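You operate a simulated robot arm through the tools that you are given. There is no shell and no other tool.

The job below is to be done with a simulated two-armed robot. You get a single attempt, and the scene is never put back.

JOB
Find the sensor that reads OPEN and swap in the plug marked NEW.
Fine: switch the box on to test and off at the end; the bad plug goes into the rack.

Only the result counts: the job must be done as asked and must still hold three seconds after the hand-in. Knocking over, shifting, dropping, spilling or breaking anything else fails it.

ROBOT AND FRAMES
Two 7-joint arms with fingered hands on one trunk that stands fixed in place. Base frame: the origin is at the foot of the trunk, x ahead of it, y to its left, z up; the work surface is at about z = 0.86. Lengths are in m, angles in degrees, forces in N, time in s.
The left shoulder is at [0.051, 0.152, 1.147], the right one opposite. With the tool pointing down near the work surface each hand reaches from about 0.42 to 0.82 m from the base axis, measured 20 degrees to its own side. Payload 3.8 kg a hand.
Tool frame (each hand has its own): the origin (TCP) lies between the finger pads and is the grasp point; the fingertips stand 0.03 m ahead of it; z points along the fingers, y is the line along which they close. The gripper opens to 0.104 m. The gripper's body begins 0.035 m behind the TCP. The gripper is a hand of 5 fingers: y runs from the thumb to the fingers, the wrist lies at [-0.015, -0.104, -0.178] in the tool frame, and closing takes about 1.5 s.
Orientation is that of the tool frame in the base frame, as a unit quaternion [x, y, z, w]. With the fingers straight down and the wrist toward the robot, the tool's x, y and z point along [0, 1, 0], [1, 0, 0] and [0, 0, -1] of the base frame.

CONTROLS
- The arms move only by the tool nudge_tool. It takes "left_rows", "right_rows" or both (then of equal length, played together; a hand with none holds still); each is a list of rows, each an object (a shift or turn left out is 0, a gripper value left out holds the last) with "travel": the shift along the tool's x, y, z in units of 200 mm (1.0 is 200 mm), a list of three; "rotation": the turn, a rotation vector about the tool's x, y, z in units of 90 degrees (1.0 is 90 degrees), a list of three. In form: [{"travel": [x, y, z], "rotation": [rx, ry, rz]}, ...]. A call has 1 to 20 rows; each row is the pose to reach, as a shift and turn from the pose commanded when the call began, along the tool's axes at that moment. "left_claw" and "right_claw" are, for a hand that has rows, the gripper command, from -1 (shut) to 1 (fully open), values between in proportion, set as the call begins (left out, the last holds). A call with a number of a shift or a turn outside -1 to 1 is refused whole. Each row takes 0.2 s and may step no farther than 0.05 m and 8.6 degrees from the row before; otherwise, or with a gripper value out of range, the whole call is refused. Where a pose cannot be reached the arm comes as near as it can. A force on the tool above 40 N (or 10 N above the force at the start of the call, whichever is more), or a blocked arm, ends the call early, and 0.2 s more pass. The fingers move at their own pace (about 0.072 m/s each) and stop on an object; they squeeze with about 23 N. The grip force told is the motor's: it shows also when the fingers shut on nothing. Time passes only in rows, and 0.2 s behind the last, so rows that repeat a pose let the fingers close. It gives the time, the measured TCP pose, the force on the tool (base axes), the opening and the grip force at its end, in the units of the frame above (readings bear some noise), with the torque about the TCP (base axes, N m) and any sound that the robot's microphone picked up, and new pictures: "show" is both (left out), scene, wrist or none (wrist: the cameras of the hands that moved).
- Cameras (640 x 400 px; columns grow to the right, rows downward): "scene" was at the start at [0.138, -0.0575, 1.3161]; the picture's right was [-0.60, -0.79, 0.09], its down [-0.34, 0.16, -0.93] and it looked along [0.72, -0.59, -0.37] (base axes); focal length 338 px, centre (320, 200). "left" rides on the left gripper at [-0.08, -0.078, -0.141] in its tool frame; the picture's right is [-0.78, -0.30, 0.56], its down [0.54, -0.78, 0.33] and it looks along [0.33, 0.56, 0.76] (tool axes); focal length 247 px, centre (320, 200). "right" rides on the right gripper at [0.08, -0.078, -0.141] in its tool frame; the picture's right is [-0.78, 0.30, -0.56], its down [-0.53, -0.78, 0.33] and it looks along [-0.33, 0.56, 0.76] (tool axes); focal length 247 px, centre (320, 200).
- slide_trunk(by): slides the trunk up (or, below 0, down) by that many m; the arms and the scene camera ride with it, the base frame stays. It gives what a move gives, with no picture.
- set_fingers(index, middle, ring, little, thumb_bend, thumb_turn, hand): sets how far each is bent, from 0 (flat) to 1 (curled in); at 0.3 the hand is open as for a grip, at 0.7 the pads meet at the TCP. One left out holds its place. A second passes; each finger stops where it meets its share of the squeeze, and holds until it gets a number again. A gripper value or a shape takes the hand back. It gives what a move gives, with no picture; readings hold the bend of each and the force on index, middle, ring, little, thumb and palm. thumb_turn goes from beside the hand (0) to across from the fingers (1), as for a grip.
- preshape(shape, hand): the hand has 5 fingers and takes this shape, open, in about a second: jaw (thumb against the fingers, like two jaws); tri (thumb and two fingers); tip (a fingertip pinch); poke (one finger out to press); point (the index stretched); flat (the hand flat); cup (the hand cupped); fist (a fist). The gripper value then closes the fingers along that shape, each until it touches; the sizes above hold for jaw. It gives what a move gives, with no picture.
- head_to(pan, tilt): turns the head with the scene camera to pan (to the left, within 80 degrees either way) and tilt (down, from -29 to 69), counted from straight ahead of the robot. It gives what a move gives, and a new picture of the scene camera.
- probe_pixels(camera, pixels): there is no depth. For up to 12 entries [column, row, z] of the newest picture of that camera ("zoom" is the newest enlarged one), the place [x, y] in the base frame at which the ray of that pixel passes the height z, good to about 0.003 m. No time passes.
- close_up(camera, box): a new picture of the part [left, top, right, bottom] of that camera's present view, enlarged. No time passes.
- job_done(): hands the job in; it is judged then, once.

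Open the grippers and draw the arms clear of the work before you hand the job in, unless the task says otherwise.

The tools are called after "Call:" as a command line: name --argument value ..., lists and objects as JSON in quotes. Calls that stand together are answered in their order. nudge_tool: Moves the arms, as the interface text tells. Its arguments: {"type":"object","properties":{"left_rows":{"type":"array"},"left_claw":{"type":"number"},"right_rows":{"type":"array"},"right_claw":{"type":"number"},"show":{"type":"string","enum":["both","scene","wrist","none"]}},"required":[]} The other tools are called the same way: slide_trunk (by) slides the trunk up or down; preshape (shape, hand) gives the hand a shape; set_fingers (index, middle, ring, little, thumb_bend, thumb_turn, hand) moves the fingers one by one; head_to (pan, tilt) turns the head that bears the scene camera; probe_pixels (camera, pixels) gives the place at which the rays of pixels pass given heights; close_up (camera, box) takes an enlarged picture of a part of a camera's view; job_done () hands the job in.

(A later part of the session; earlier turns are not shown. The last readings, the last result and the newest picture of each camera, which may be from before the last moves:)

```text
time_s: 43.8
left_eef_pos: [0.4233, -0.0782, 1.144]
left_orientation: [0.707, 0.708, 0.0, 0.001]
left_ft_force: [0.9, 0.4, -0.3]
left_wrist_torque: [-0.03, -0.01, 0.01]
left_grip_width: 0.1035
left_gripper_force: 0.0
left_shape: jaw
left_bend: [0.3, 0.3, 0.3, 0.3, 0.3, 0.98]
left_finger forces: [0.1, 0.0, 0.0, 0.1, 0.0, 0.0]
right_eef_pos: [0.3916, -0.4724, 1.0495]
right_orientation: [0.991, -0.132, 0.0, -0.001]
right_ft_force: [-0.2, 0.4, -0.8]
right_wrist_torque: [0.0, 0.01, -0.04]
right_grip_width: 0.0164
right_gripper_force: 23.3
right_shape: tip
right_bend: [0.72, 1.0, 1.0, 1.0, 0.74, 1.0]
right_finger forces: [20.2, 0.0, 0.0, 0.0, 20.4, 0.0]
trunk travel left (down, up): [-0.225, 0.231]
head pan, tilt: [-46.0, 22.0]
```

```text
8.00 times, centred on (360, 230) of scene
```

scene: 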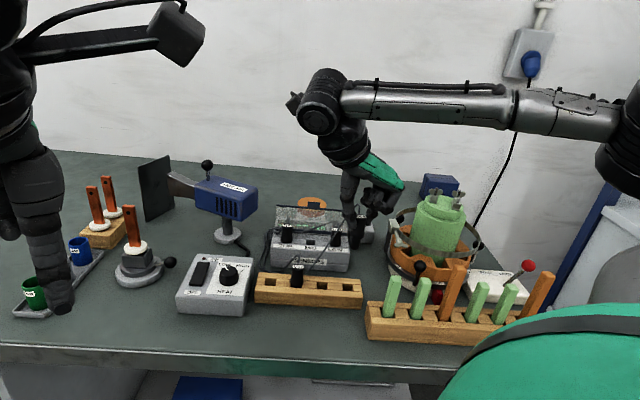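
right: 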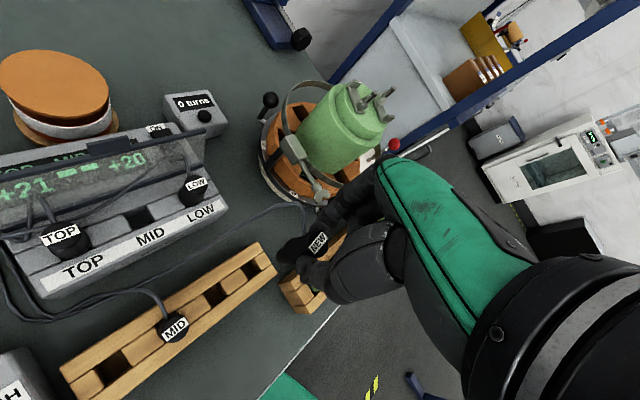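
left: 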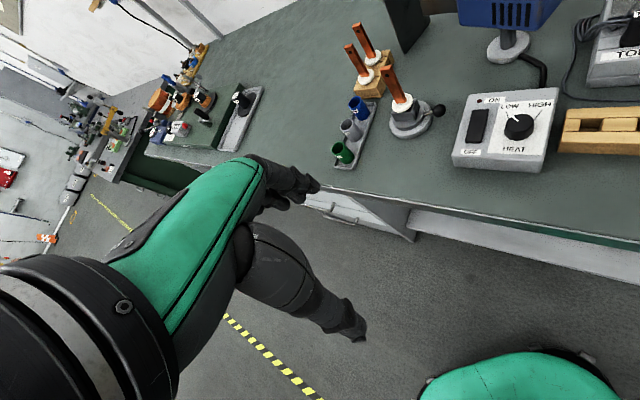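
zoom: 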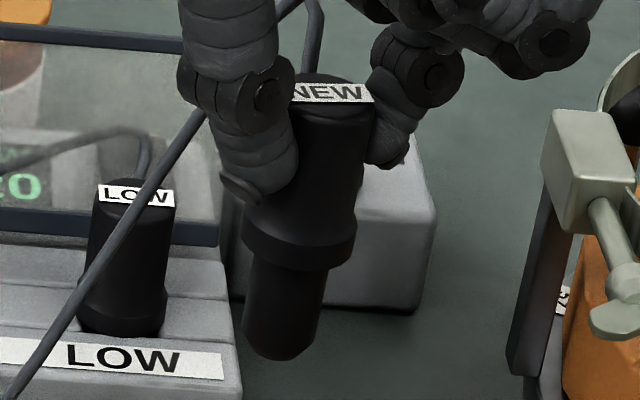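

NEW hangs vertical within ~2-3°, its stem under the TCP. I carry it over the empty MID socket (0.517,-0.495), staying at this height, and check alignment there.

Call:
nudge_tool --right_rows '[{"travel": [0.1, -0.01, -0.05]}, {"travel": [0.23, -0.02, -0.05]}, {"travel": [0.36, -0.035, -0.05]}, {"travel": [0.5, -0.05, -0.05]}, {"travel": [0.626, -0.059, -0.05]}, {"travel": [0.626, -0.059, 0.05]}]' --show "both"

Call:
close_up --camera "scene" --box '[275, 180, 355, 250]'

Call:
close_up --camera "right" --box '[200, 200, 360, 310]'

```text
time_s: 45.2
left_eef_pos: [0.4245, -0.0804, 1.1436]
left_orientation: [0.706, 0.708, 0.0, 0.0]
left_ft_force: [0.1, -0.2, 0.4]
left_wrist_torque: [0.0, 0.01, 0.0]
left_grip_width: 0.1036
left_gripper_force: 0.0
left_shape: jaw
left_bend: [0.3, 0.3, 0.3, 0.3, 0.3, 0.98]
left_finger forces: [0.1, 0.1, 0.0, 0.1, 0.0, 0.0]
right_eef_pos: [0.5164, -0.4931, 1.039]
right_orientation: [0.991, -0.132, 0.001, -0.001]
right_ft_force: [0.5, -0.7, 0.2]
right_wrist_torque: [-0.01, 0.02, -0.01]
right_grip_width: 0.0164
right_gripper_force: 23.2
right_shape: tip
right_bend: [0.72, 1.0, 1.0, 1.0, 0.74, 1.0]
right_finger forces: [20.2, 0.0, 0.0, 0.1, 20.3, 0.0]
trunk travel left (down, up): [-0.225, 0.231]
head pan, tilt: [-46.0, 22.0]
```

scene: 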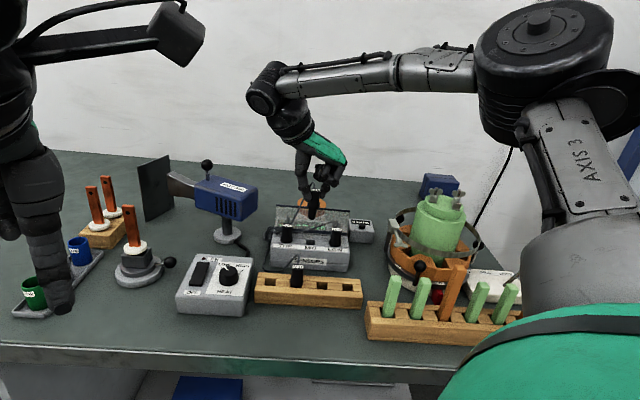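
right: 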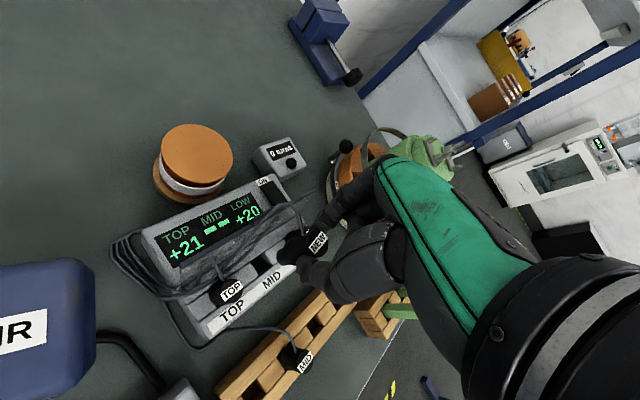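

```text
5.71 times, centred on (315, 215) of scene
```

zoom: 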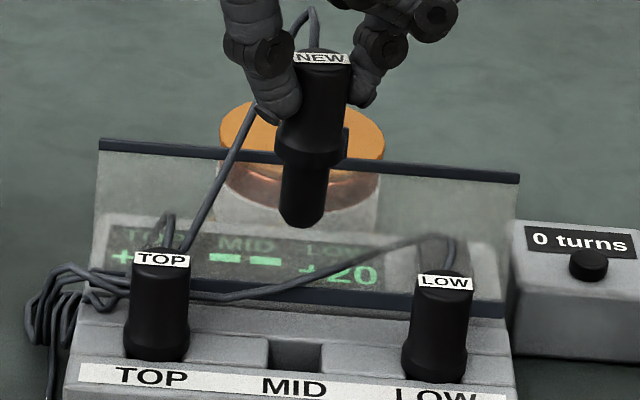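

```text
3.64 times, centred on (280, 255) of right
```

zoom: 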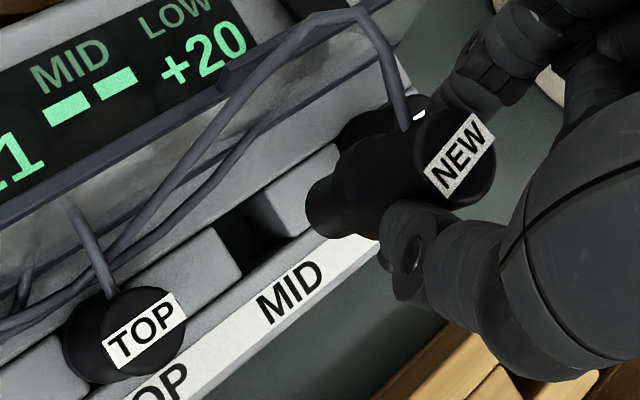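

I probe the stem's bottom (z≈0.962) and the socket's centre (z≈0.905) in both zooms to get the residual offset.

Call:
probe_pixels --camera "zoom" --pixels '[[328, 208, 0.958], [328, 208, 0.962], [328, 208, 0.966], [250, 236, 0.9], [250, 236, 0.906], [240, 245, 0.906], [458, 155, 1.023]]'

Call:
probe_pixels --camera "scene" --pixels '[[311.5, 216.6, 0.958], [311.5, 216.6, 0.962], [311.5, 216.6, 0.966], [310.8, 241.6, 0.9], [310.8, 241.6, 0.906], [315.4, 190.2, 1.023]]'

Call:
close_up --camera "scene" --box '[285, 220, 345, 260]'

Call:
close_up --camera "right" --box '[240, 230, 310, 290]'

```text
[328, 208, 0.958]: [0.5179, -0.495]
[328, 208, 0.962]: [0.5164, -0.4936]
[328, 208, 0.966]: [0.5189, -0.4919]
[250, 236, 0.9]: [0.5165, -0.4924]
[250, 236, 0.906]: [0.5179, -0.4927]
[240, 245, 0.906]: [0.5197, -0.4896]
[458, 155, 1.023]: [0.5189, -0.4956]
```

```text
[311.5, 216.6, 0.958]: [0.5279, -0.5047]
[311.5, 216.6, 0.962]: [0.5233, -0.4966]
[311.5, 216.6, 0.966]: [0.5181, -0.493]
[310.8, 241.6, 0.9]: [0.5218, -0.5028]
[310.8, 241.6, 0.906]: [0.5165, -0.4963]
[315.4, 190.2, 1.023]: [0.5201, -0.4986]
```

```text
10.00 times, centred on (315, 240) of scene
```

zoom: 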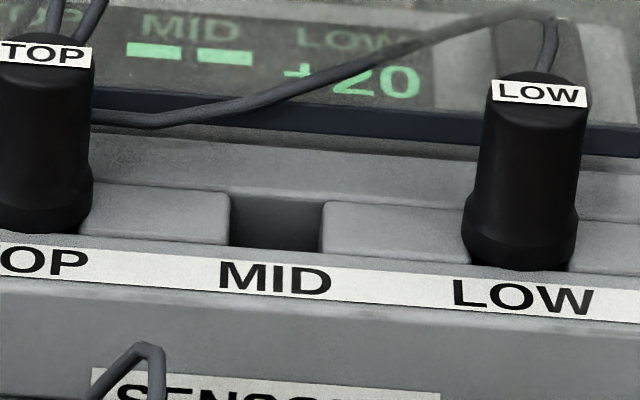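

```text
6.67 times, centred on (275, 260) of right
```

zoom: 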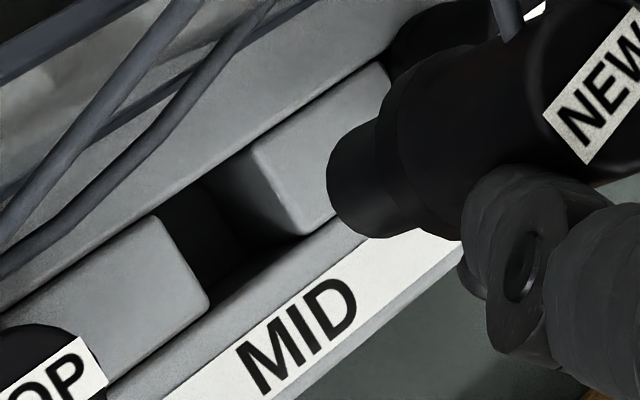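

Residual offset is about 1 mm. I lower until the stem is a few mm above the socket and look again.

Call:
nudge_tool --right_rows '[{"travel": [-0.003, 0.004, 0.08]}, {"travel": [-0.003, 0.004, 0.16]}, {"travel": [-0.003, 0.004, 0.24]}]' --show "none"

Call:
close_up --camera "scene" --box '[285, 205, 345, 255]'

Call:
close_up --camera "right" --box '[240, 220, 330, 290]'

```text
time_s: 46.0
left_eef_pos: [0.4235, -0.0801, 1.1426]
left_orientation: [0.707, 0.708, -0.001, -0.001]
left_ft_force: [0.0, 0.4, 0.6]
left_wrist_torque: [0.01, 0.05, 0.0]
left_grip_width: 0.1037
left_gripper_force: 0.1
left_shape: jaw
left_bend: [0.3, 0.3, 0.3, 0.3, 0.3, 0.98]
left_finger forces: [0.1, 0.0, 0.1, 0.0, 0.1, 0.0]
right_eef_pos: [0.5158, -0.495, 0.9899]
right_orientation: [0.991, -0.131, 0.0, 0.0]
right_ft_force: [-0.2, 0.6, -0.1]
right_wrist_torque: [0.01, -0.01, 0.01]
right_grip_width: 0.0163
right_gripper_force: 22.6
right_shape: tip
right_bend: [0.72, 1.0, 1.0, 1.0, 0.74, 1.0]
right_finger forces: [20.1, 0.0, 0.1, 0.1, 20.3, 0.1]
trunk travel left (down, up): [-0.225, 0.231]
head pan, tilt: [-46.0, 22.0]
```

```text
8.00 times, centred on (315, 230) of scene
```

zoom: 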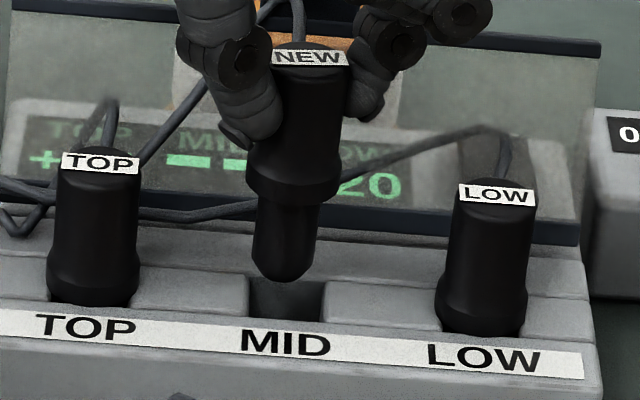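

```text
5.71 times, centred on (285, 255) of right
```

zoom: 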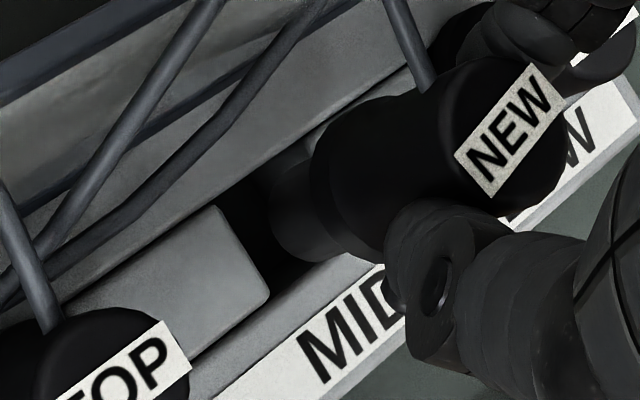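

The stem lines up with the socket (stem x 285 vs slot centre 286 in the scene zoom) and hangs vertical. I lower gently 16 mm watching for force.

Call:
nudge_tool --right_rows '[{"travel": [0, 0, 0.025]}, {"travel": [0, 0, 0.045]}, {"travel": [0, 0, 0.065]}, {"travel": [0, 0, 0.08]}]' --show "none"

Call:
close_up --camera "scene" --box '[285, 205, 345, 255]'

Call:
close_up --camera "right" --box '[240, 220, 330, 290]'

```text
time_s: 47.0
left_eef_pos: [0.4235, -0.0792, 1.1439]
left_orientation: [0.706, 0.708, 0.0, -0.001]
left_ft_force: [-0.4, -0.4, -0.5]
left_wrist_torque: [-0.01, -0.01, 0.0]
left_grip_width: 0.1035
left_gripper_force: 0.0
left_shape: jaw
left_bend: [0.3, 0.3, 0.3, 0.3, 0.3, 0.98]
left_finger forces: [0.1, 0.0, 0.0, 0.0, 0.1, 0.1]
right_eef_pos: [0.5159, -0.4939, 0.9747]
right_orientation: [0.991, -0.131, 0.0, 0.0]
right_ft_force: [-0.1, 0.6, -0.1]
right_wrist_torque: [-0.04, 0.0, 0.0]
right_grip_width: 0.0161
right_gripper_force: 22.9
right_shape: tip
right_bend: [0.72, 1.0, 1.0, 1.0, 0.74, 1.0]
right_finger forces: [20.2, 0.0, 0.0, 0.0, 20.2, 0.0]
trunk travel left (down, up): [-0.225, 0.231]
head pan, tilt: [-46.0, 22.0]
```

```text
8.00 times, centred on (315, 230) of scene
```

zoom: 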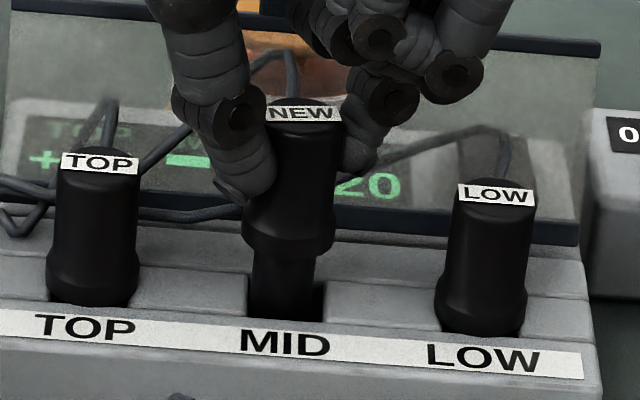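

```text
5.71 times, centred on (285, 255) of right
```

zoom: 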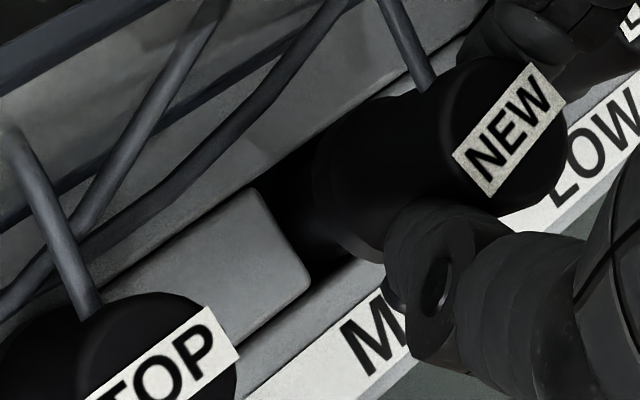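

The stem is in the socket with no resistance. I lower the rest in small steps until the collar seats (expected TCP z≈0.957).

Call:
nudge_tool --right_rows '[{"travel": [0.0, 0, 0.025]}, {"travel": [0.0, 0, 0.05]}, {"travel": [0.0, 0, 0.07]}, {"travel": [0.0, 0, 0.085]}]' --show "none"

Call:
close_up --camera "scene" --box '[285, 205, 345, 255]'

```text
time_s: 48.0
left_eef_pos: [0.4225, -0.0806, 1.144]
left_orientation: [0.707, 0.708, -0.001, -0.001]
left_ft_force: [0.3, 1.4, 0.1]
left_wrist_torque: [-0.01, 0.01, 0.0]
left_grip_width: 0.1038
left_gripper_force: 0.0
left_shape: jaw
left_bend: [0.3, 0.3, 0.3, 0.3, 0.3, 0.98]
left_finger forces: [0.0, 0.0, 0.0, 0.0, 0.1, 0.0]
right_eef_pos: [0.515, -0.495, 0.9588]
right_orientation: [0.991, -0.132, 0.0, 0.001]
right_ft_force: [-0.3, 0.2, 0.6]
right_wrist_torque: [0.01, 0.0, -0.04]
right_grip_width: 0.0163
right_gripper_force: 22.9
right_shape: tip
right_bend: [0.72, 1.0, 1.0, 1.0, 0.74, 1.0]
right_finger forces: [20.3, 0.0, 0.0, 0.0, 20.2, 0.0]
trunk travel left (down, up): [-0.225, 0.231]
head pan, tilt: [-46.0, 22.0]
```

```text
8.00 times, centred on (315, 230) of scene
```

zoom: 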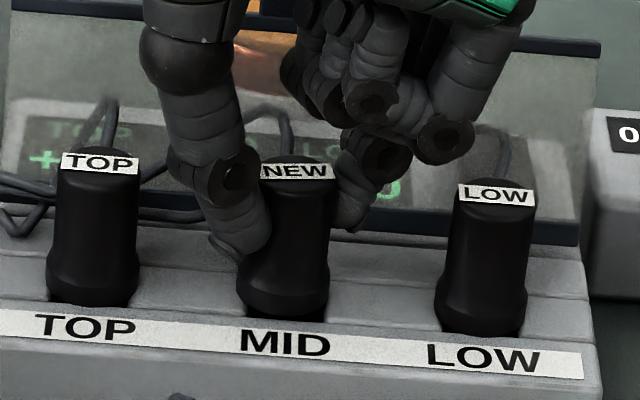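

NEW sits ~2 mm higher than its neighbours' line (row 172 vs ~178). I press the last mm until contact.

Call:
nudge_tool --right_rows '[{"travel": [0.0, 0, 0.006]}, {"travel": [0.0, 0, 0.011]}, {"travel": [0.0, 0, 0.016]}]' --show "none"

Call:
close_up --camera "scene" --box '[285, 205, 345, 255]'

Call:
close_up --camera "right" --box '[150, 150, 370, 300]'

```text
time_s: 48.8
left_eef_pos: [0.4227, -0.0789, 1.1442]
left_orientation: [0.706, 0.708, 0.0, 0.0]
left_ft_force: [-0.2, 1.1, -0.2]
left_wrist_torque: [0.01, -0.03, 0.02]
left_grip_width: 0.1037
left_gripper_force: 0.0
left_shape: jaw
left_bend: [0.3, 0.3, 0.3, 0.3, 0.3, 0.98]
left_finger forces: [0.1, 0.0, 0.0, 0.0, 0.0, 0.0]
right_eef_pos: [0.5146, -0.4932, 0.9557]
right_orientation: [0.991, -0.131, 0.001, 0.0]
right_ft_force: [-0.2, 0.0, 3.4]
right_wrist_torque: [-0.05, 0.02, -0.01]
right_grip_width: 0.0163
right_gripper_force: 23.2
right_shape: tip
right_bend: [0.72, 1.0, 1.0, 1.0, 0.74, 1.0]
right_finger forces: [20.8, 0.1, 0.0, 0.1, 20.7, 0.0]
trunk travel left (down, up): [-0.225, 0.231]
head pan, tilt: [-46.0, 22.0]
```

```text
8.00 times, centred on (315, 230) of scene
```

zoom: 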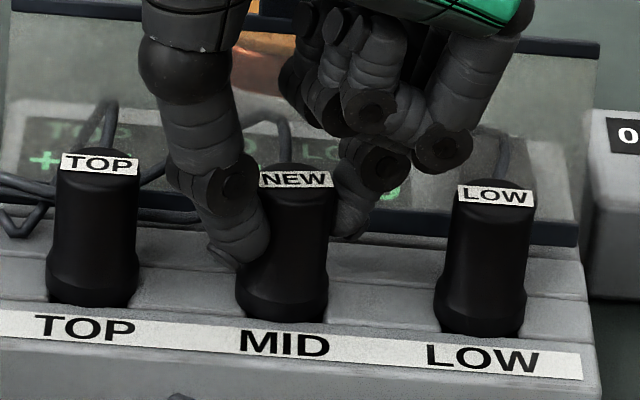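

```text
2.67 times, centred on (260, 225) of right
```

zoom: 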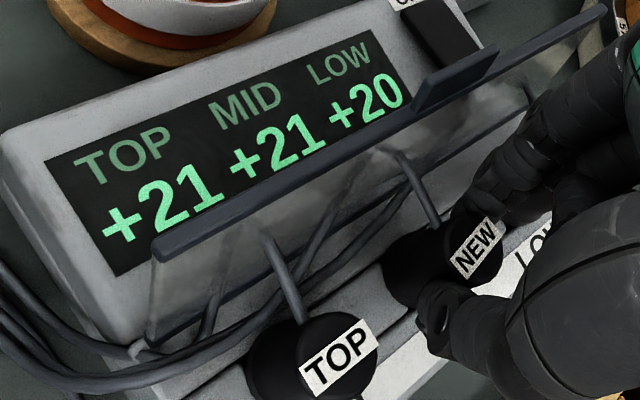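

MID now reads +21. I press a bit more to be sure it is fully seated, then relieve and open only to 3.3 cm as on approach.

Call:
nudge_tool --right_rows '[{"travel": [0.0, 0, 0.005]}, {"travel": [0.0, 0, 0.005]}]' --show "none"

Call:
nudge_tool --right_rows '[{"travel": [0, 0, -0.009]}, {"travel": [0, 0, -0.009]}, {"travel": [0, 0, -0.009]}, {"travel": [0, 0, -0.009]}]' --right_claw -0.38 --show "none"

Call:
close_up --camera "scene" --box '[285, 205, 345, 255]'

Call:
close_up --camera "right" --box '[150, 150, 370, 300]'

```text
time_s: 49.4
left_eef_pos: [0.423, -0.0792, 1.1451]
left_orientation: [0.706, 0.708, 0.001, 0.0]
left_ft_force: [-0.1, 0.6, 0.7]
left_wrist_torque: [0.02, 0.0, -0.03]
left_grip_width: 0.1037
left_gripper_force: 0.1
left_shape: jaw
left_bend: [0.3, 0.3, 0.3, 0.3, 0.3, 0.98]
left_finger forces: [0.1, 0.1, 0.0, 0.1, 0.1, 0.0]
right_eef_pos: [0.5155, -0.4935, 0.9561]
right_orientation: [0.991, -0.131, 0.001, 0.0]
right_ft_force: [-1.3, -0.5, 6.9]
right_wrist_torque: [-0.06, 0.03, -0.03]
right_grip_width: 0.0164
right_gripper_force: 23.7
right_shape: tip
right_bend: [0.72, 1.0, 1.0, 1.0, 0.74, 1.0]
right_finger forces: [21.9, 0.1, 0.0, 0.0, 21.6, 0.1]
trunk travel left (down, up): [-0.225, 0.231]
head pan, tilt: [-46.0, 22.0]
```

```text
time_s: 50.4
left_eef_pos: [0.425, -0.0799, 1.1434]
left_orientation: [0.706, 0.708, -0.001, 0.0]
left_ft_force: [1.0, 0.5, 0.3]
left_wrist_torque: [-0.02, 0.02, 0.03]
left_grip_width: 0.1038
left_gripper_force: 0.0
left_shape: jaw
left_bend: [0.3, 0.3, 0.3, 0.3, 0.3, 0.98]
left_finger forces: [0.0, 0.0, 0.0, 0.0, 0.0, 0.0]
right_eef_pos: [0.5165, -0.4936, 0.9561]
right_orientation: [0.991, -0.131, 0.0, -0.001]
right_ft_force: [-0.1, 0.7, 0.6]
right_wrist_torque: [0.04, 0.01, 0.03]
right_grip_width: 0.0321
right_gripper_force: 0.0
right_shape: tip
right_bend: [0.73, 0.98, 0.99, 0.99, 0.74, 1.0]
right_finger forces: [0.1, 0.0, 0.0, 0.0, 0.0, 0.1]
trunk travel left (down, up): [-0.225, 0.231]
head pan, tilt: [-46.0, 22.0]
```

```text
8.00 times, centred on (315, 230) of scene
```

zoom: 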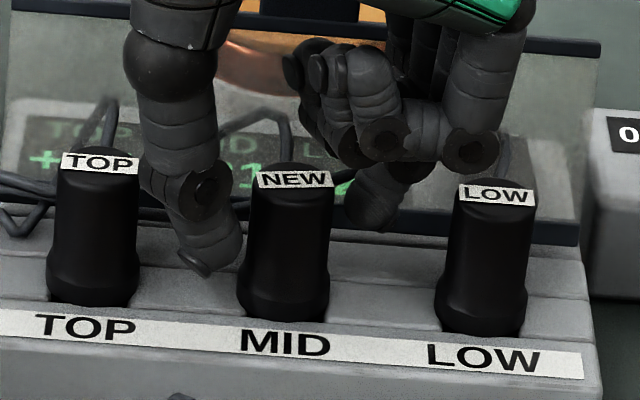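

```text
2.67 times, centred on (260, 225) of right
```

zoom: 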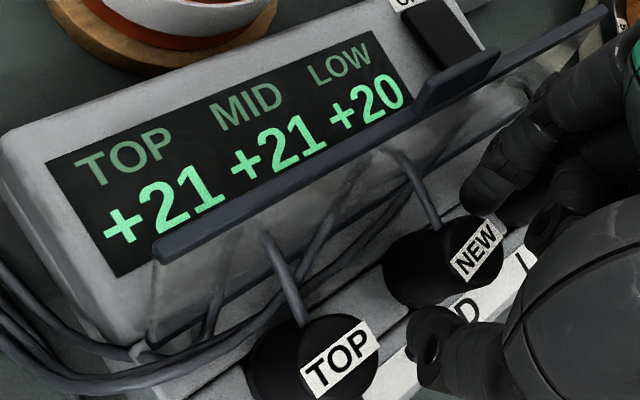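

NEW stays in place and all three read normally. I retract straight up and get a wrist view of the rocker switch for switching off.

Call:
nudge_tool --right_rows '[{"travel": [0, 0, -0.06]}, {"travel": [0, 0, -0.2]}, {"travel": [0, 0, -0.4]}, {"travel": [0, 0, -0.6]}, {"travel": [0, 0.15, -0.7]}, {"travel": [0, 0.3, -0.7]}]' --show "both"

Call:
close_up --camera "right" --box '[120, 120, 360, 290]'

```text
time_s: 51.8
left_eef_pos: [0.4236, -0.0799, 1.1434]
left_orientation: [0.707, 0.707, 0.0, -0.001]
left_ft_force: [0.1, -0.2, 0.1]
left_wrist_torque: [-0.01, 0.02, 0.0]
left_grip_width: 0.1038
left_gripper_force: 0.0
left_shape: jaw
left_bend: [0.3, 0.3, 0.3, 0.3, 0.3, 0.98]
left_finger forces: [0.0, 0.0, 0.0, 0.0, 0.1, 0.0]
right_eef_pos: [0.4994, -0.5525, 1.0944]
right_orientation: [0.991, -0.131, 0.0, 0.0]
right_ft_force: [-0.3, 0.0, -0.7]
right_wrist_torque: [0.04, 0.0, 0.05]
right_grip_width: 0.0321
right_gripper_force: 0.2
right_shape: tip
right_bend: [0.73, 0.98, 0.99, 0.99, 0.74, 1.0]
right_finger forces: [0.1, 0.0, 0.1, 0.2, 0.1, 0.1]
trunk travel left (down, up): [-0.225, 0.231]
head pan, tilt: [-46.0, 22.0]
```

scene: 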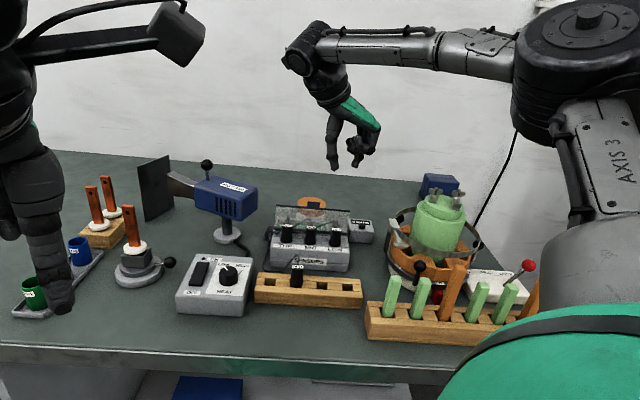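
right: 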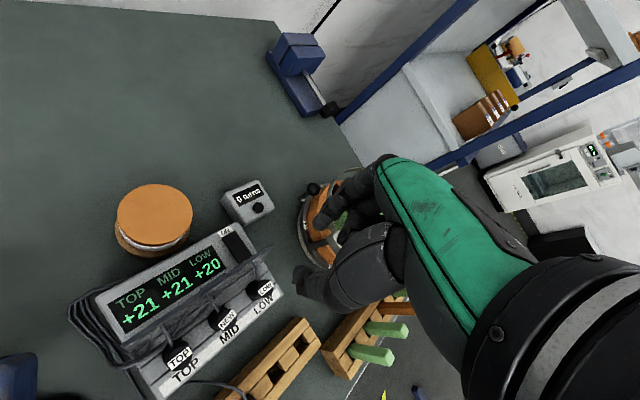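

```text
2.35 times, centred on (240, 205) of right
```

zoom: 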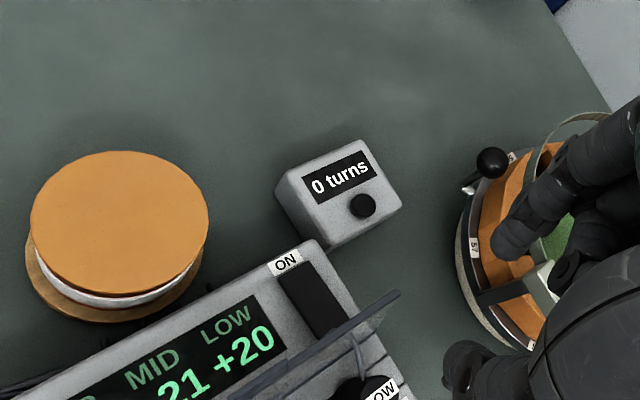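

The camera is now above the display. I zoom in on the switch at about (232,245).

Call:
close_up --camera "right" --box '[200, 215, 290, 285]'

```text
5.71 times, centred on (245, 250) of right
```

zoom: 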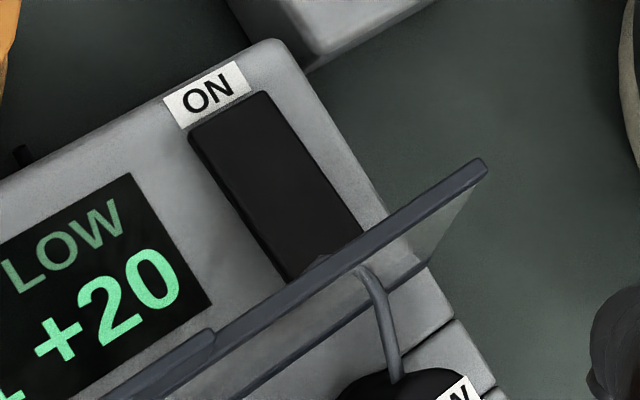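

The rocker runs from its ON edge (228,113) to about (327,258), right behind the lid's top bar. I probe these points and the lid bar.

Call:
probe_pixels --camera "zoom" --pixels '[[228, 113, 0.917], [327, 258, 0.917], [278, 187, 0.917], [290, 280, 0.92], [363, 236, 0.92], [188, 135, 0.917], [268, 93, 0.917], [483, 165, 0.962], [345, 255, 0.962], [207, 97, 0.915]]'

```text
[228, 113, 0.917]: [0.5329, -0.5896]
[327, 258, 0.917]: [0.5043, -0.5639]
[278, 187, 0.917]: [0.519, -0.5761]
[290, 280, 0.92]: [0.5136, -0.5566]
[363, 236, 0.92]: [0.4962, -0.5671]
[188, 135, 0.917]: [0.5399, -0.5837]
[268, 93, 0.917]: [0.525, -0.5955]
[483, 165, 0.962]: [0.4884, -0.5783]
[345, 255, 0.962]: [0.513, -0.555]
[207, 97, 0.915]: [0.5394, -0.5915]
```

The OFF end is at n just behind the lid's top bar, but a finger sloping away from the lid fits. I form the pointing hand again, turn back to face the box squarely and hover over the OFF half (about (0.511,-0.569)).

Call:
set_fingers --hand "right" --index 0.7 --middle 1.0 --ring 1.0 --little 1.0 --thumb_bend 0.0 --thumb_turn 0.0

Call:
nudge_tool --right_rows '[{"travel": [0.008, 0.012, 0], "rotation": [0, 0, -0.0834]}, {"travel": [0.016, 0.024, 0], "rotation": [0, 0, -0.1667]}, {"travel": [0.024, 0.036, 0], "rotation": [0, 0, -0.25]}, {"travel": [0.032, 0.048, 0], "rotation": [0, 0, -0.3334]}, {"travel": [0.04, 0.06, 0], "rotation": [0, 0, -0.4167]}, {"travel": [0.048, 0.072, 0], "rotation": [0, 0, -0.5]}, {"travel": [0.056, 0.084, 0], "rotation": [0, 0, -0.5834]}, {"travel": [0.062, 0.0925, 0], "rotation": [0, 0, -0.6667]}, {"travel": [0.062, 0.0925, 0.15], "rotation": [0, 0, -0.6667]}]' --show "both"

Call:
close_up --camera "scene" --box '[260, 120, 390, 260]'

```text
time_s: 52.8
left_eef_pos: [0.4237, -0.0793, 1.1432]
left_orientation: [0.706, 0.708, -0.001, 0.0]
left_ft_force: [-0.1, 0.6, -1.1]
left_wrist_torque: [0.0, 0.0, 0.0]
left_grip_width: 0.1038
left_gripper_force: 0.1
left_shape: jaw
left_bend: [0.3, 0.3, 0.3, 0.3, 0.3, 0.98]
left_finger forces: [0.1, 0.1, 0.0, 0.1, 0.1, 0.0]
right_eef_pos: [0.4995, -0.551, 1.0954]
right_orientation: [0.991, -0.132, 0.0, 0.0]
right_ft_force: [-0.7, 0.3, -0.3]
right_wrist_torque: [0.03, 0.03, -0.01]
right_grip_width: 0.1329
right_gripper_force: 0.1
right_shape: fingers
right_bend: [0.7, 1.0, 1.0, 1.0, 0.0, 0.0]
right_finger forces: [0.0, 0.0, 0.0, 0.1, 0.1, 0.0]
trunk travel left (down, up): [-0.225, 0.231]
head pan, tilt: [-46.0, 22.0]
```

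```text
time_s: 54.8
left_eef_pos: [0.4238, -0.0797, 1.1438]
left_orientation: [0.706, 0.708, -0.001, -0.001]
left_ft_force: [-1.0, -0.2, 0.3]
left_wrist_torque: [0.0, 0.03, -0.03]
left_grip_width: 0.1036
left_gripper_force: 0.0
left_shape: jaw
left_bend: [0.3, 0.3, 0.3, 0.3, 0.3, 0.98]
left_finger forces: [0.0, 0.0, 0.1, 0.0, 0.1, 0.0]
right_eef_pos: [0.5072, -0.574, 1.0658]
right_orientation: [0.924, 0.383, -0.001, -0.001]
right_ft_force: [0.2, 0.1, -0.1]
right_wrist_torque: [0.01, 0.02, 0.0]
right_grip_width: 0.1327
right_gripper_force: 0.0
right_shape: fingers
right_bend: [0.7, 1.0, 1.0, 1.0, 0.0, 0.0]
right_finger forces: [0.0, 0.0, 0.0, 0.0, 0.1, 0.0]
trunk travel left (down, up): [-0.225, 0.231]
head pan, tilt: [-46.0, 22.0]
```

scene: 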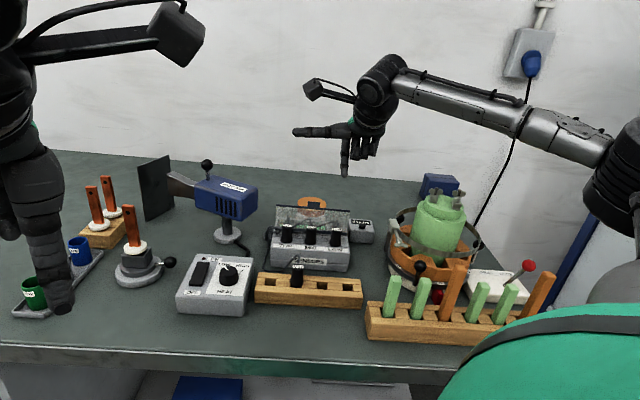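
right: 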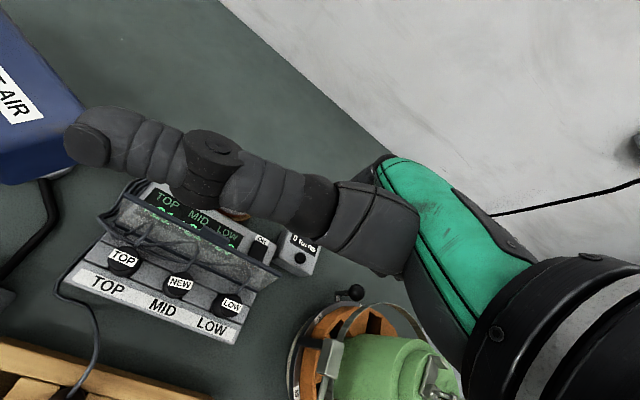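

```text
2.86 times, centred on (325, 190) of scene
```

zoom: 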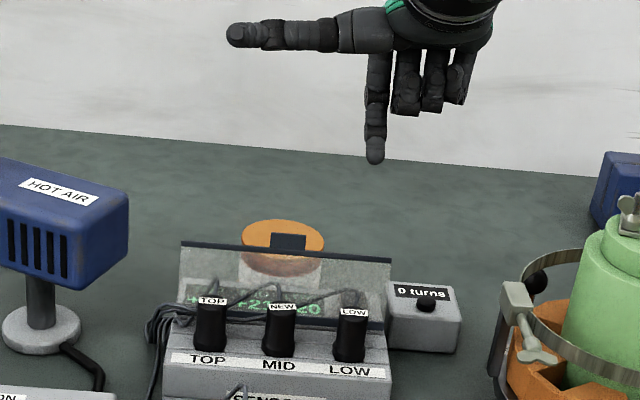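

I descend a bit further back (14 mm away from the lid) to a tip height of about 0.937, then look.

Call:
nudge_tool --right_rows '[{"travel": [0, 0.07, 0.1]}, {"travel": [0, 0.07, 0.25]}, {"travel": [0, 0.07, 0.4]}, {"travel": [0, 0.07, 0.495]}]' --show "wrist"

Call:
close_up --camera "scene" --box '[290, 170, 370, 250]'

Call:
close_up --camera "right" --box '[220, 200, 380, 320]'

```text
time_s: 55.8
left_eef_pos: [0.4229, -0.0787, 1.1433]
left_orientation: [0.707, 0.707, -0.001, -0.001]
left_ft_force: [0.8, 0.1, -1.1]
left_wrist_torque: [0.0, 0.01, 0.01]
left_grip_width: 0.1037
left_gripper_force: 0.1
left_shape: jaw
left_bend: [0.3, 0.3, 0.3, 0.3, 0.3, 0.98]
left_finger forces: [0.0, 0.0, 0.0, 0.1, 0.0, 0.0]
right_eef_pos: [0.5179, -0.5823, 0.9652]
right_orientation: [0.924, 0.382, 0.002, 0.0]
right_ft_force: [0.1, -0.7, -0.2]
right_wrist_torque: [0.04, 0.02, -0.02]
right_grip_width: 0.133
right_gripper_force: 0.1
right_shape: fingers
right_bend: [0.7, 1.0, 1.0, 1.0, 0.0, 0.0]
right_finger forces: [0.1, 0.0, 0.0, 0.1, 0.1, 0.0]
trunk travel left (down, up): [-0.225, 0.231]
head pan, tilt: [-46.0, 22.0]
```

right: 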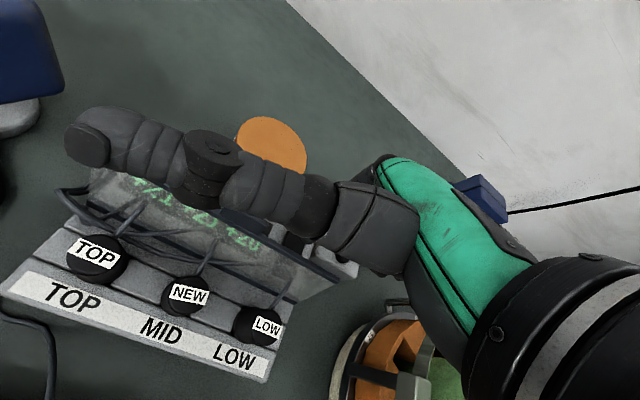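

```text
5.00 times, centred on (330, 210) of scene
```

zoom: 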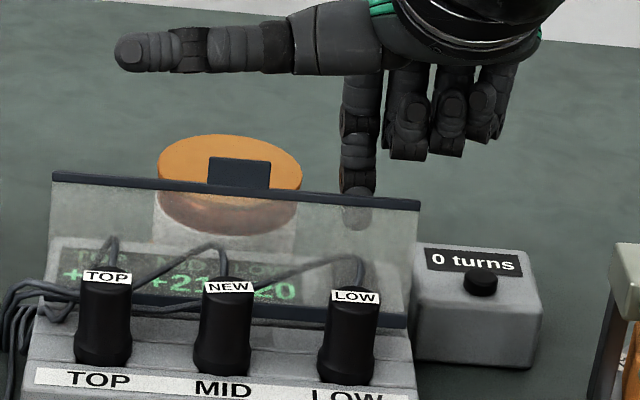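

```text
3.33 times, centred on (300, 260) of right
```

zoom: 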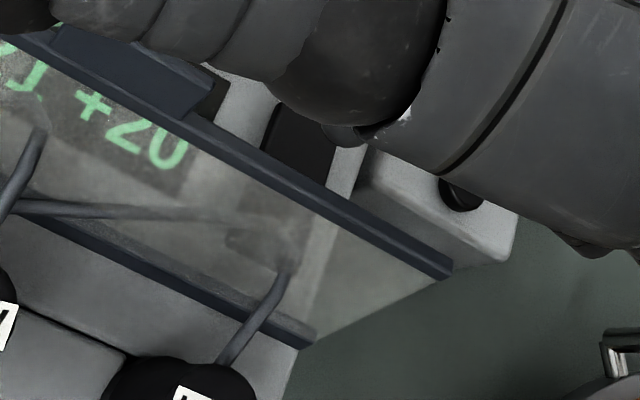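

Clear so far. I now slide the tip 14 mm toward the OFF end (under the lid's lean) and lower until contact.

Call:
nudge_tool --right_rows '[{"travel": [0, -0.035, 0]}, {"travel": [0, -0.07, 0]}, {"travel": [0, -0.07, 0.03]}, {"travel": [0, -0.07, 0.05]}]' --show "none"

Call:
close_up --camera "scene" --box '[290, 170, 370, 250]'

```text
time_s: 56.8
left_eef_pos: [0.4229, -0.0811, 1.1427]
left_orientation: [0.706, 0.708, 0.001, 0.0]
left_ft_force: [0.5, 0.2, 0.6]
left_wrist_torque: [-0.02, -0.01, 0.02]
left_grip_width: 0.1039
left_gripper_force: 0.1
left_shape: jaw
left_bend: [0.3, 0.3, 0.3, 0.3, 0.3, 0.98]
left_finger forces: [0.0, 0.0, 0.0, 0.1, 0.0, 0.1]
right_eef_pos: [0.5079, -0.5731, 0.9577]
right_orientation: [0.924, 0.383, 0.0, 0.0]
right_ft_force: [-0.6, 0.6, -0.5]
right_wrist_torque: [-0.03, 0.02, -0.01]
right_grip_width: 0.1326
right_gripper_force: 0.0
right_shape: fingers
right_bend: [0.7, 1.0, 1.0, 1.0, 0.0, 0.0]
right_finger forces: [0.0, 0.0, 0.0, 0.1, 0.0, 0.0]
trunk travel left (down, up): [-0.225, 0.231]
head pan, tilt: [-46.0, 22.0]
```

```text
5.00 times, centred on (330, 210) of scene
```

zoom: 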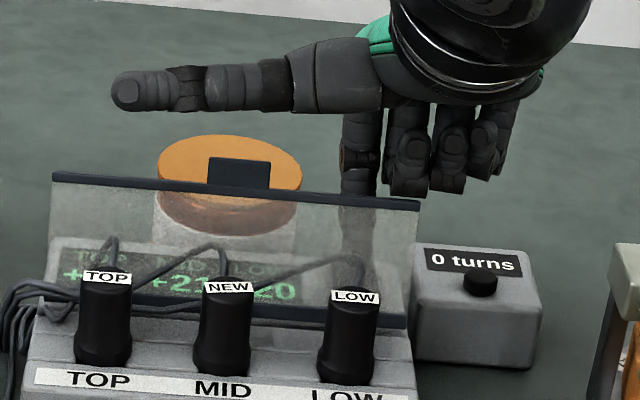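

No contact yet (tip z≈0.928), lid undisturbed. I go down a few more mm.

Call:
nudge_tool --right_rows '[{"travel": [0, 0, 0.015]}, {"travel": [0, 0, 0.03]}, {"travel": [0, 0, 0.042]}]' --show "none"

```text
time_s: 57.6
left_eef_pos: [0.4221, -0.0785, 1.1442]
left_orientation: [0.707, 0.708, 0.0, 0.0]
left_ft_force: [-0.5, -0.5, -0.6]
left_wrist_torque: [-0.01, 0.0, 0.0]
left_grip_width: 0.1038
left_gripper_force: 0.0
left_shape: jaw
left_bend: [0.3, 0.3, 0.3, 0.3, 0.3, 0.98]
left_finger forces: [0.0, 0.1, 0.0, 0.1, 0.0, 0.1]
right_eef_pos: [0.5076, -0.5726, 0.952]
right_orientation: [0.924, 0.382, 0.002, 0.002]
right_ft_force: [0.8, -3.5, 11.9]
right_wrist_torque: [0.05, 0.17, 0.07]
right_grip_width: 0.1329
right_gripper_force: 6.5
right_shape: fingers
right_bend: [0.7, 1.0, 1.0, 1.0, 0.0, 0.0]
right_finger forces: [0.1, 12.4, 0.0, 0.0, 0.1, 0.0]
trunk travel left (down, up): [-0.225, 0.231]
head pan, tilt: [-46.0, 22.0]
```

The middle finger (12 N), not the index, touched something — probably the lid's top edge. I back off upward at once and look.

Call:
nudge_tool --right_rows '[{"travel": [0, 0, -0.03]}, {"travel": [0, 0.07, -0.06]}, {"travel": [0, 0.1, -0.15]}]' --show "both"

Call:
close_up --camera "scene" --box '[290, 170, 370, 250]'

Call:
close_up --camera "right" --box '[60, 170, 380, 370]'

```text
time_s: 58.4
left_eef_pos: [0.423, -0.0789, 1.1453]
left_orientation: [0.707, 0.708, 0.0, 0.0]
left_ft_force: [0.3, -0.9, 0.0]
left_wrist_torque: [0.0, 0.01, -0.02]
left_grip_width: 0.1037
left_gripper_force: 0.0
left_shape: jaw
left_bend: [0.3, 0.3, 0.3, 0.3, 0.3, 0.98]
left_finger forces: [0.0, 0.1, 0.0, 0.0, 0.0, 0.0]
right_eef_pos: [0.5209, -0.5876, 0.9795]
right_orientation: [0.924, 0.381, 0.0, -0.001]
right_ft_force: [-0.3, 0.1, -0.1]
right_wrist_torque: [-0.03, -0.02, -0.03]
right_grip_width: 0.1327
right_gripper_force: 0.0
right_shape: fingers
right_bend: [0.7, 1.0, 1.0, 1.0, 0.0, 0.0]
right_finger forces: [0.0, 0.0, 0.0, 0.1, 0.1, 0.0]
trunk travel left (down, up): [-0.225, 0.231]
head pan, tilt: [-46.0, 22.0]
```

scene: 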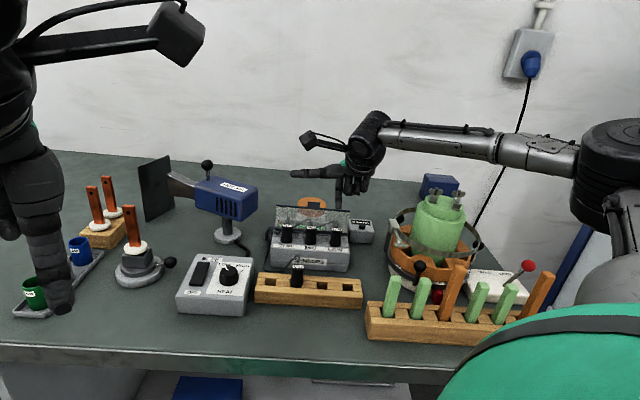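
right: 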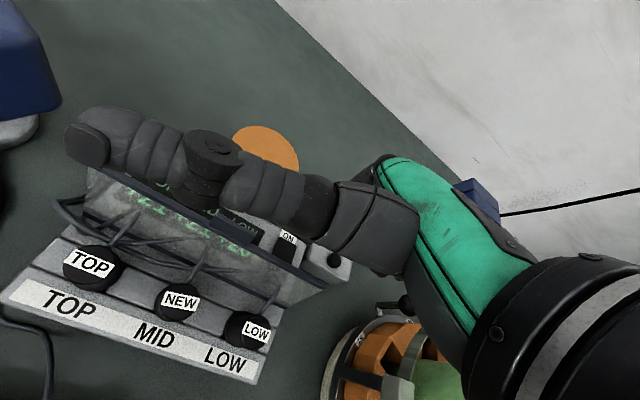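

```text
5.00 times, centred on (330, 210) of scene
```

zoom: 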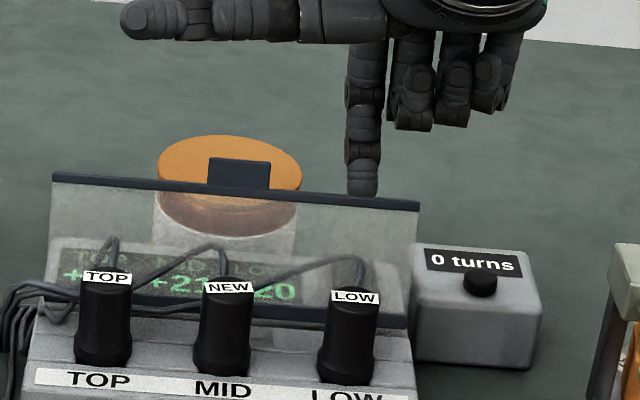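

```text
2.00 times, centred on (220, 270) of right
```

zoom: 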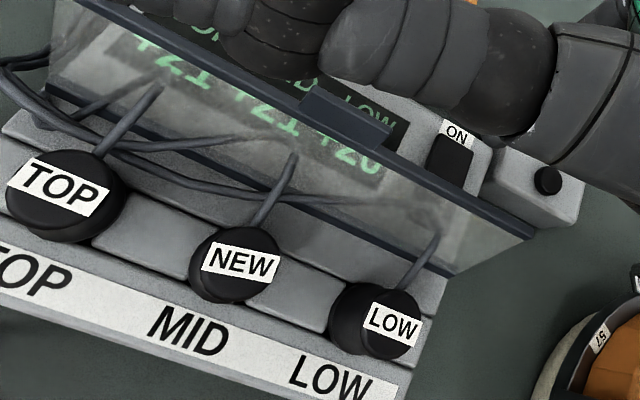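

The lid looks unchanged. The curled middle finger hit its top edge, so I will turn the hand 45° back (tool y along base x), which puts the curled fingers behind the switch, away from the lid. I first check the spool's height.

Call:
probe_pixels --camera "right" --pixels '[[266, 147, 0.93], [266, 147, 0.95], [266, 147, 0.97], [335, 262, 0.91], [335, 262, 0.93]]'

Call:
probe_pixels --camera "scene" --pixels '[[312, 202, 0.93], [312, 202, 0.95], [312, 202, 0.97], [362, 226, 0.91], [362, 226, 0.93]]'

```text
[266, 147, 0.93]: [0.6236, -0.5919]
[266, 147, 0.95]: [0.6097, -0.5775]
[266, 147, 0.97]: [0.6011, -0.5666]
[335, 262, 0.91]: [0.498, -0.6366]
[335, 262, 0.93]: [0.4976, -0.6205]
```

```text
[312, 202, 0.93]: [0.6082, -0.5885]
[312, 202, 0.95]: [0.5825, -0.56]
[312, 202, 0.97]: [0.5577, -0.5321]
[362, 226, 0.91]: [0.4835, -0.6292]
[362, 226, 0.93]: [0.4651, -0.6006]
```

All neighbours are low (spool top ≈0.925, turns box ≈0.905). I raise 5 cm and turn the hand back 45°.

Call:
nudge_tool --right_rows '[{"travel": [0, 0, -0.15]}, {"travel": [0, 0, -0.25], "rotation": [0, 0, -0.083]}, {"travel": [0, 0, -0.25], "rotation": [0, 0, -0.167]}, {"travel": [0, 0, -0.25], "rotation": [0, 0, -0.25]}, {"travel": [0, 0, -0.25], "rotation": [0, 0, -0.333]}, {"travel": [0.004, -0.004, -0.25], "rotation": [0, 0, -0.417]}, {"travel": [0.007, -0.007, -0.25], "rotation": [0, 0, -0.5]}]' --show "both"

Call:
close_up --camera "scene" --box '[270, 130, 390, 250]'

```text
time_s: 60.0
left_eef_pos: [0.4234, -0.0796, 1.1436]
left_orientation: [0.706, 0.708, -0.001, -0.001]
left_ft_force: [0.1, 0.0, 1.1]
left_wrist_torque: [0.0, 0.03, -0.01]
left_grip_width: 0.1039
left_gripper_force: 0.0
left_shape: jaw
left_bend: [0.3, 0.3, 0.3, 0.3, 0.3, 0.98]
left_finger forces: [0.1, 0.0, 0.0, 0.0, 0.1, 0.0]
right_eef_pos: [0.5218, -0.5845, 1.0289]
right_orientation: [0.707, 0.707, 0.002, 0.001]
right_ft_force: [-0.3, -0.2, -0.8]
right_wrist_torque: [-0.01, -0.01, -0.01]
right_grip_width: 0.1327
right_gripper_force: 0.1
right_shape: fingers
right_bend: [0.7, 1.0, 1.0, 1.0, 0.0, 0.0]
right_finger forces: [0.0, 0.1, 0.0, 0.0, 0.1, 0.1]
trunk travel left (down, up): [-0.225, 0.231]
head pan, tilt: [-46.0, 22.0]
```

scene: 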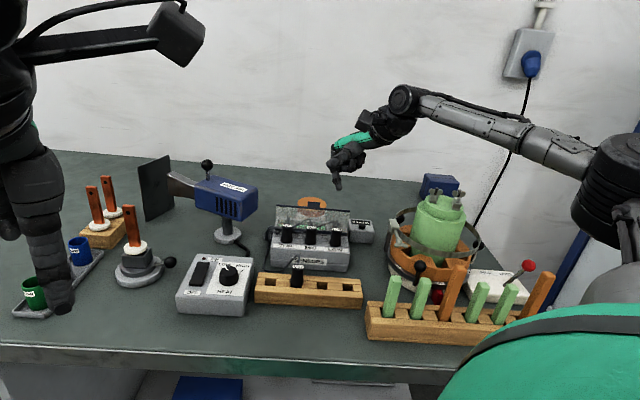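
right: 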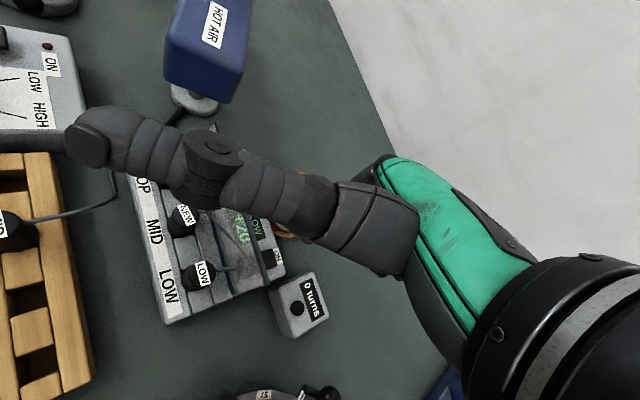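

```text
3.33 times, centred on (330, 190) of scene
```

zoom: 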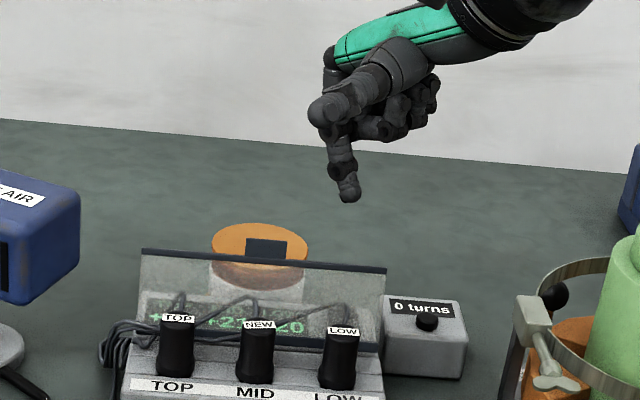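

I check the index tip's location in this orientation (scene (338.8,190), z≈0.999).

Call:
probe_pixels --camera "scene" --pixels '[[338.6, 189.5, 0.995], [338.6, 189.5, 0.999], [338.6, 189.5, 1.003]]'

```text
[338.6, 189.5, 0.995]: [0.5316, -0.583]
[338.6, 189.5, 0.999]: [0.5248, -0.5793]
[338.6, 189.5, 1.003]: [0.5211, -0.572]
```

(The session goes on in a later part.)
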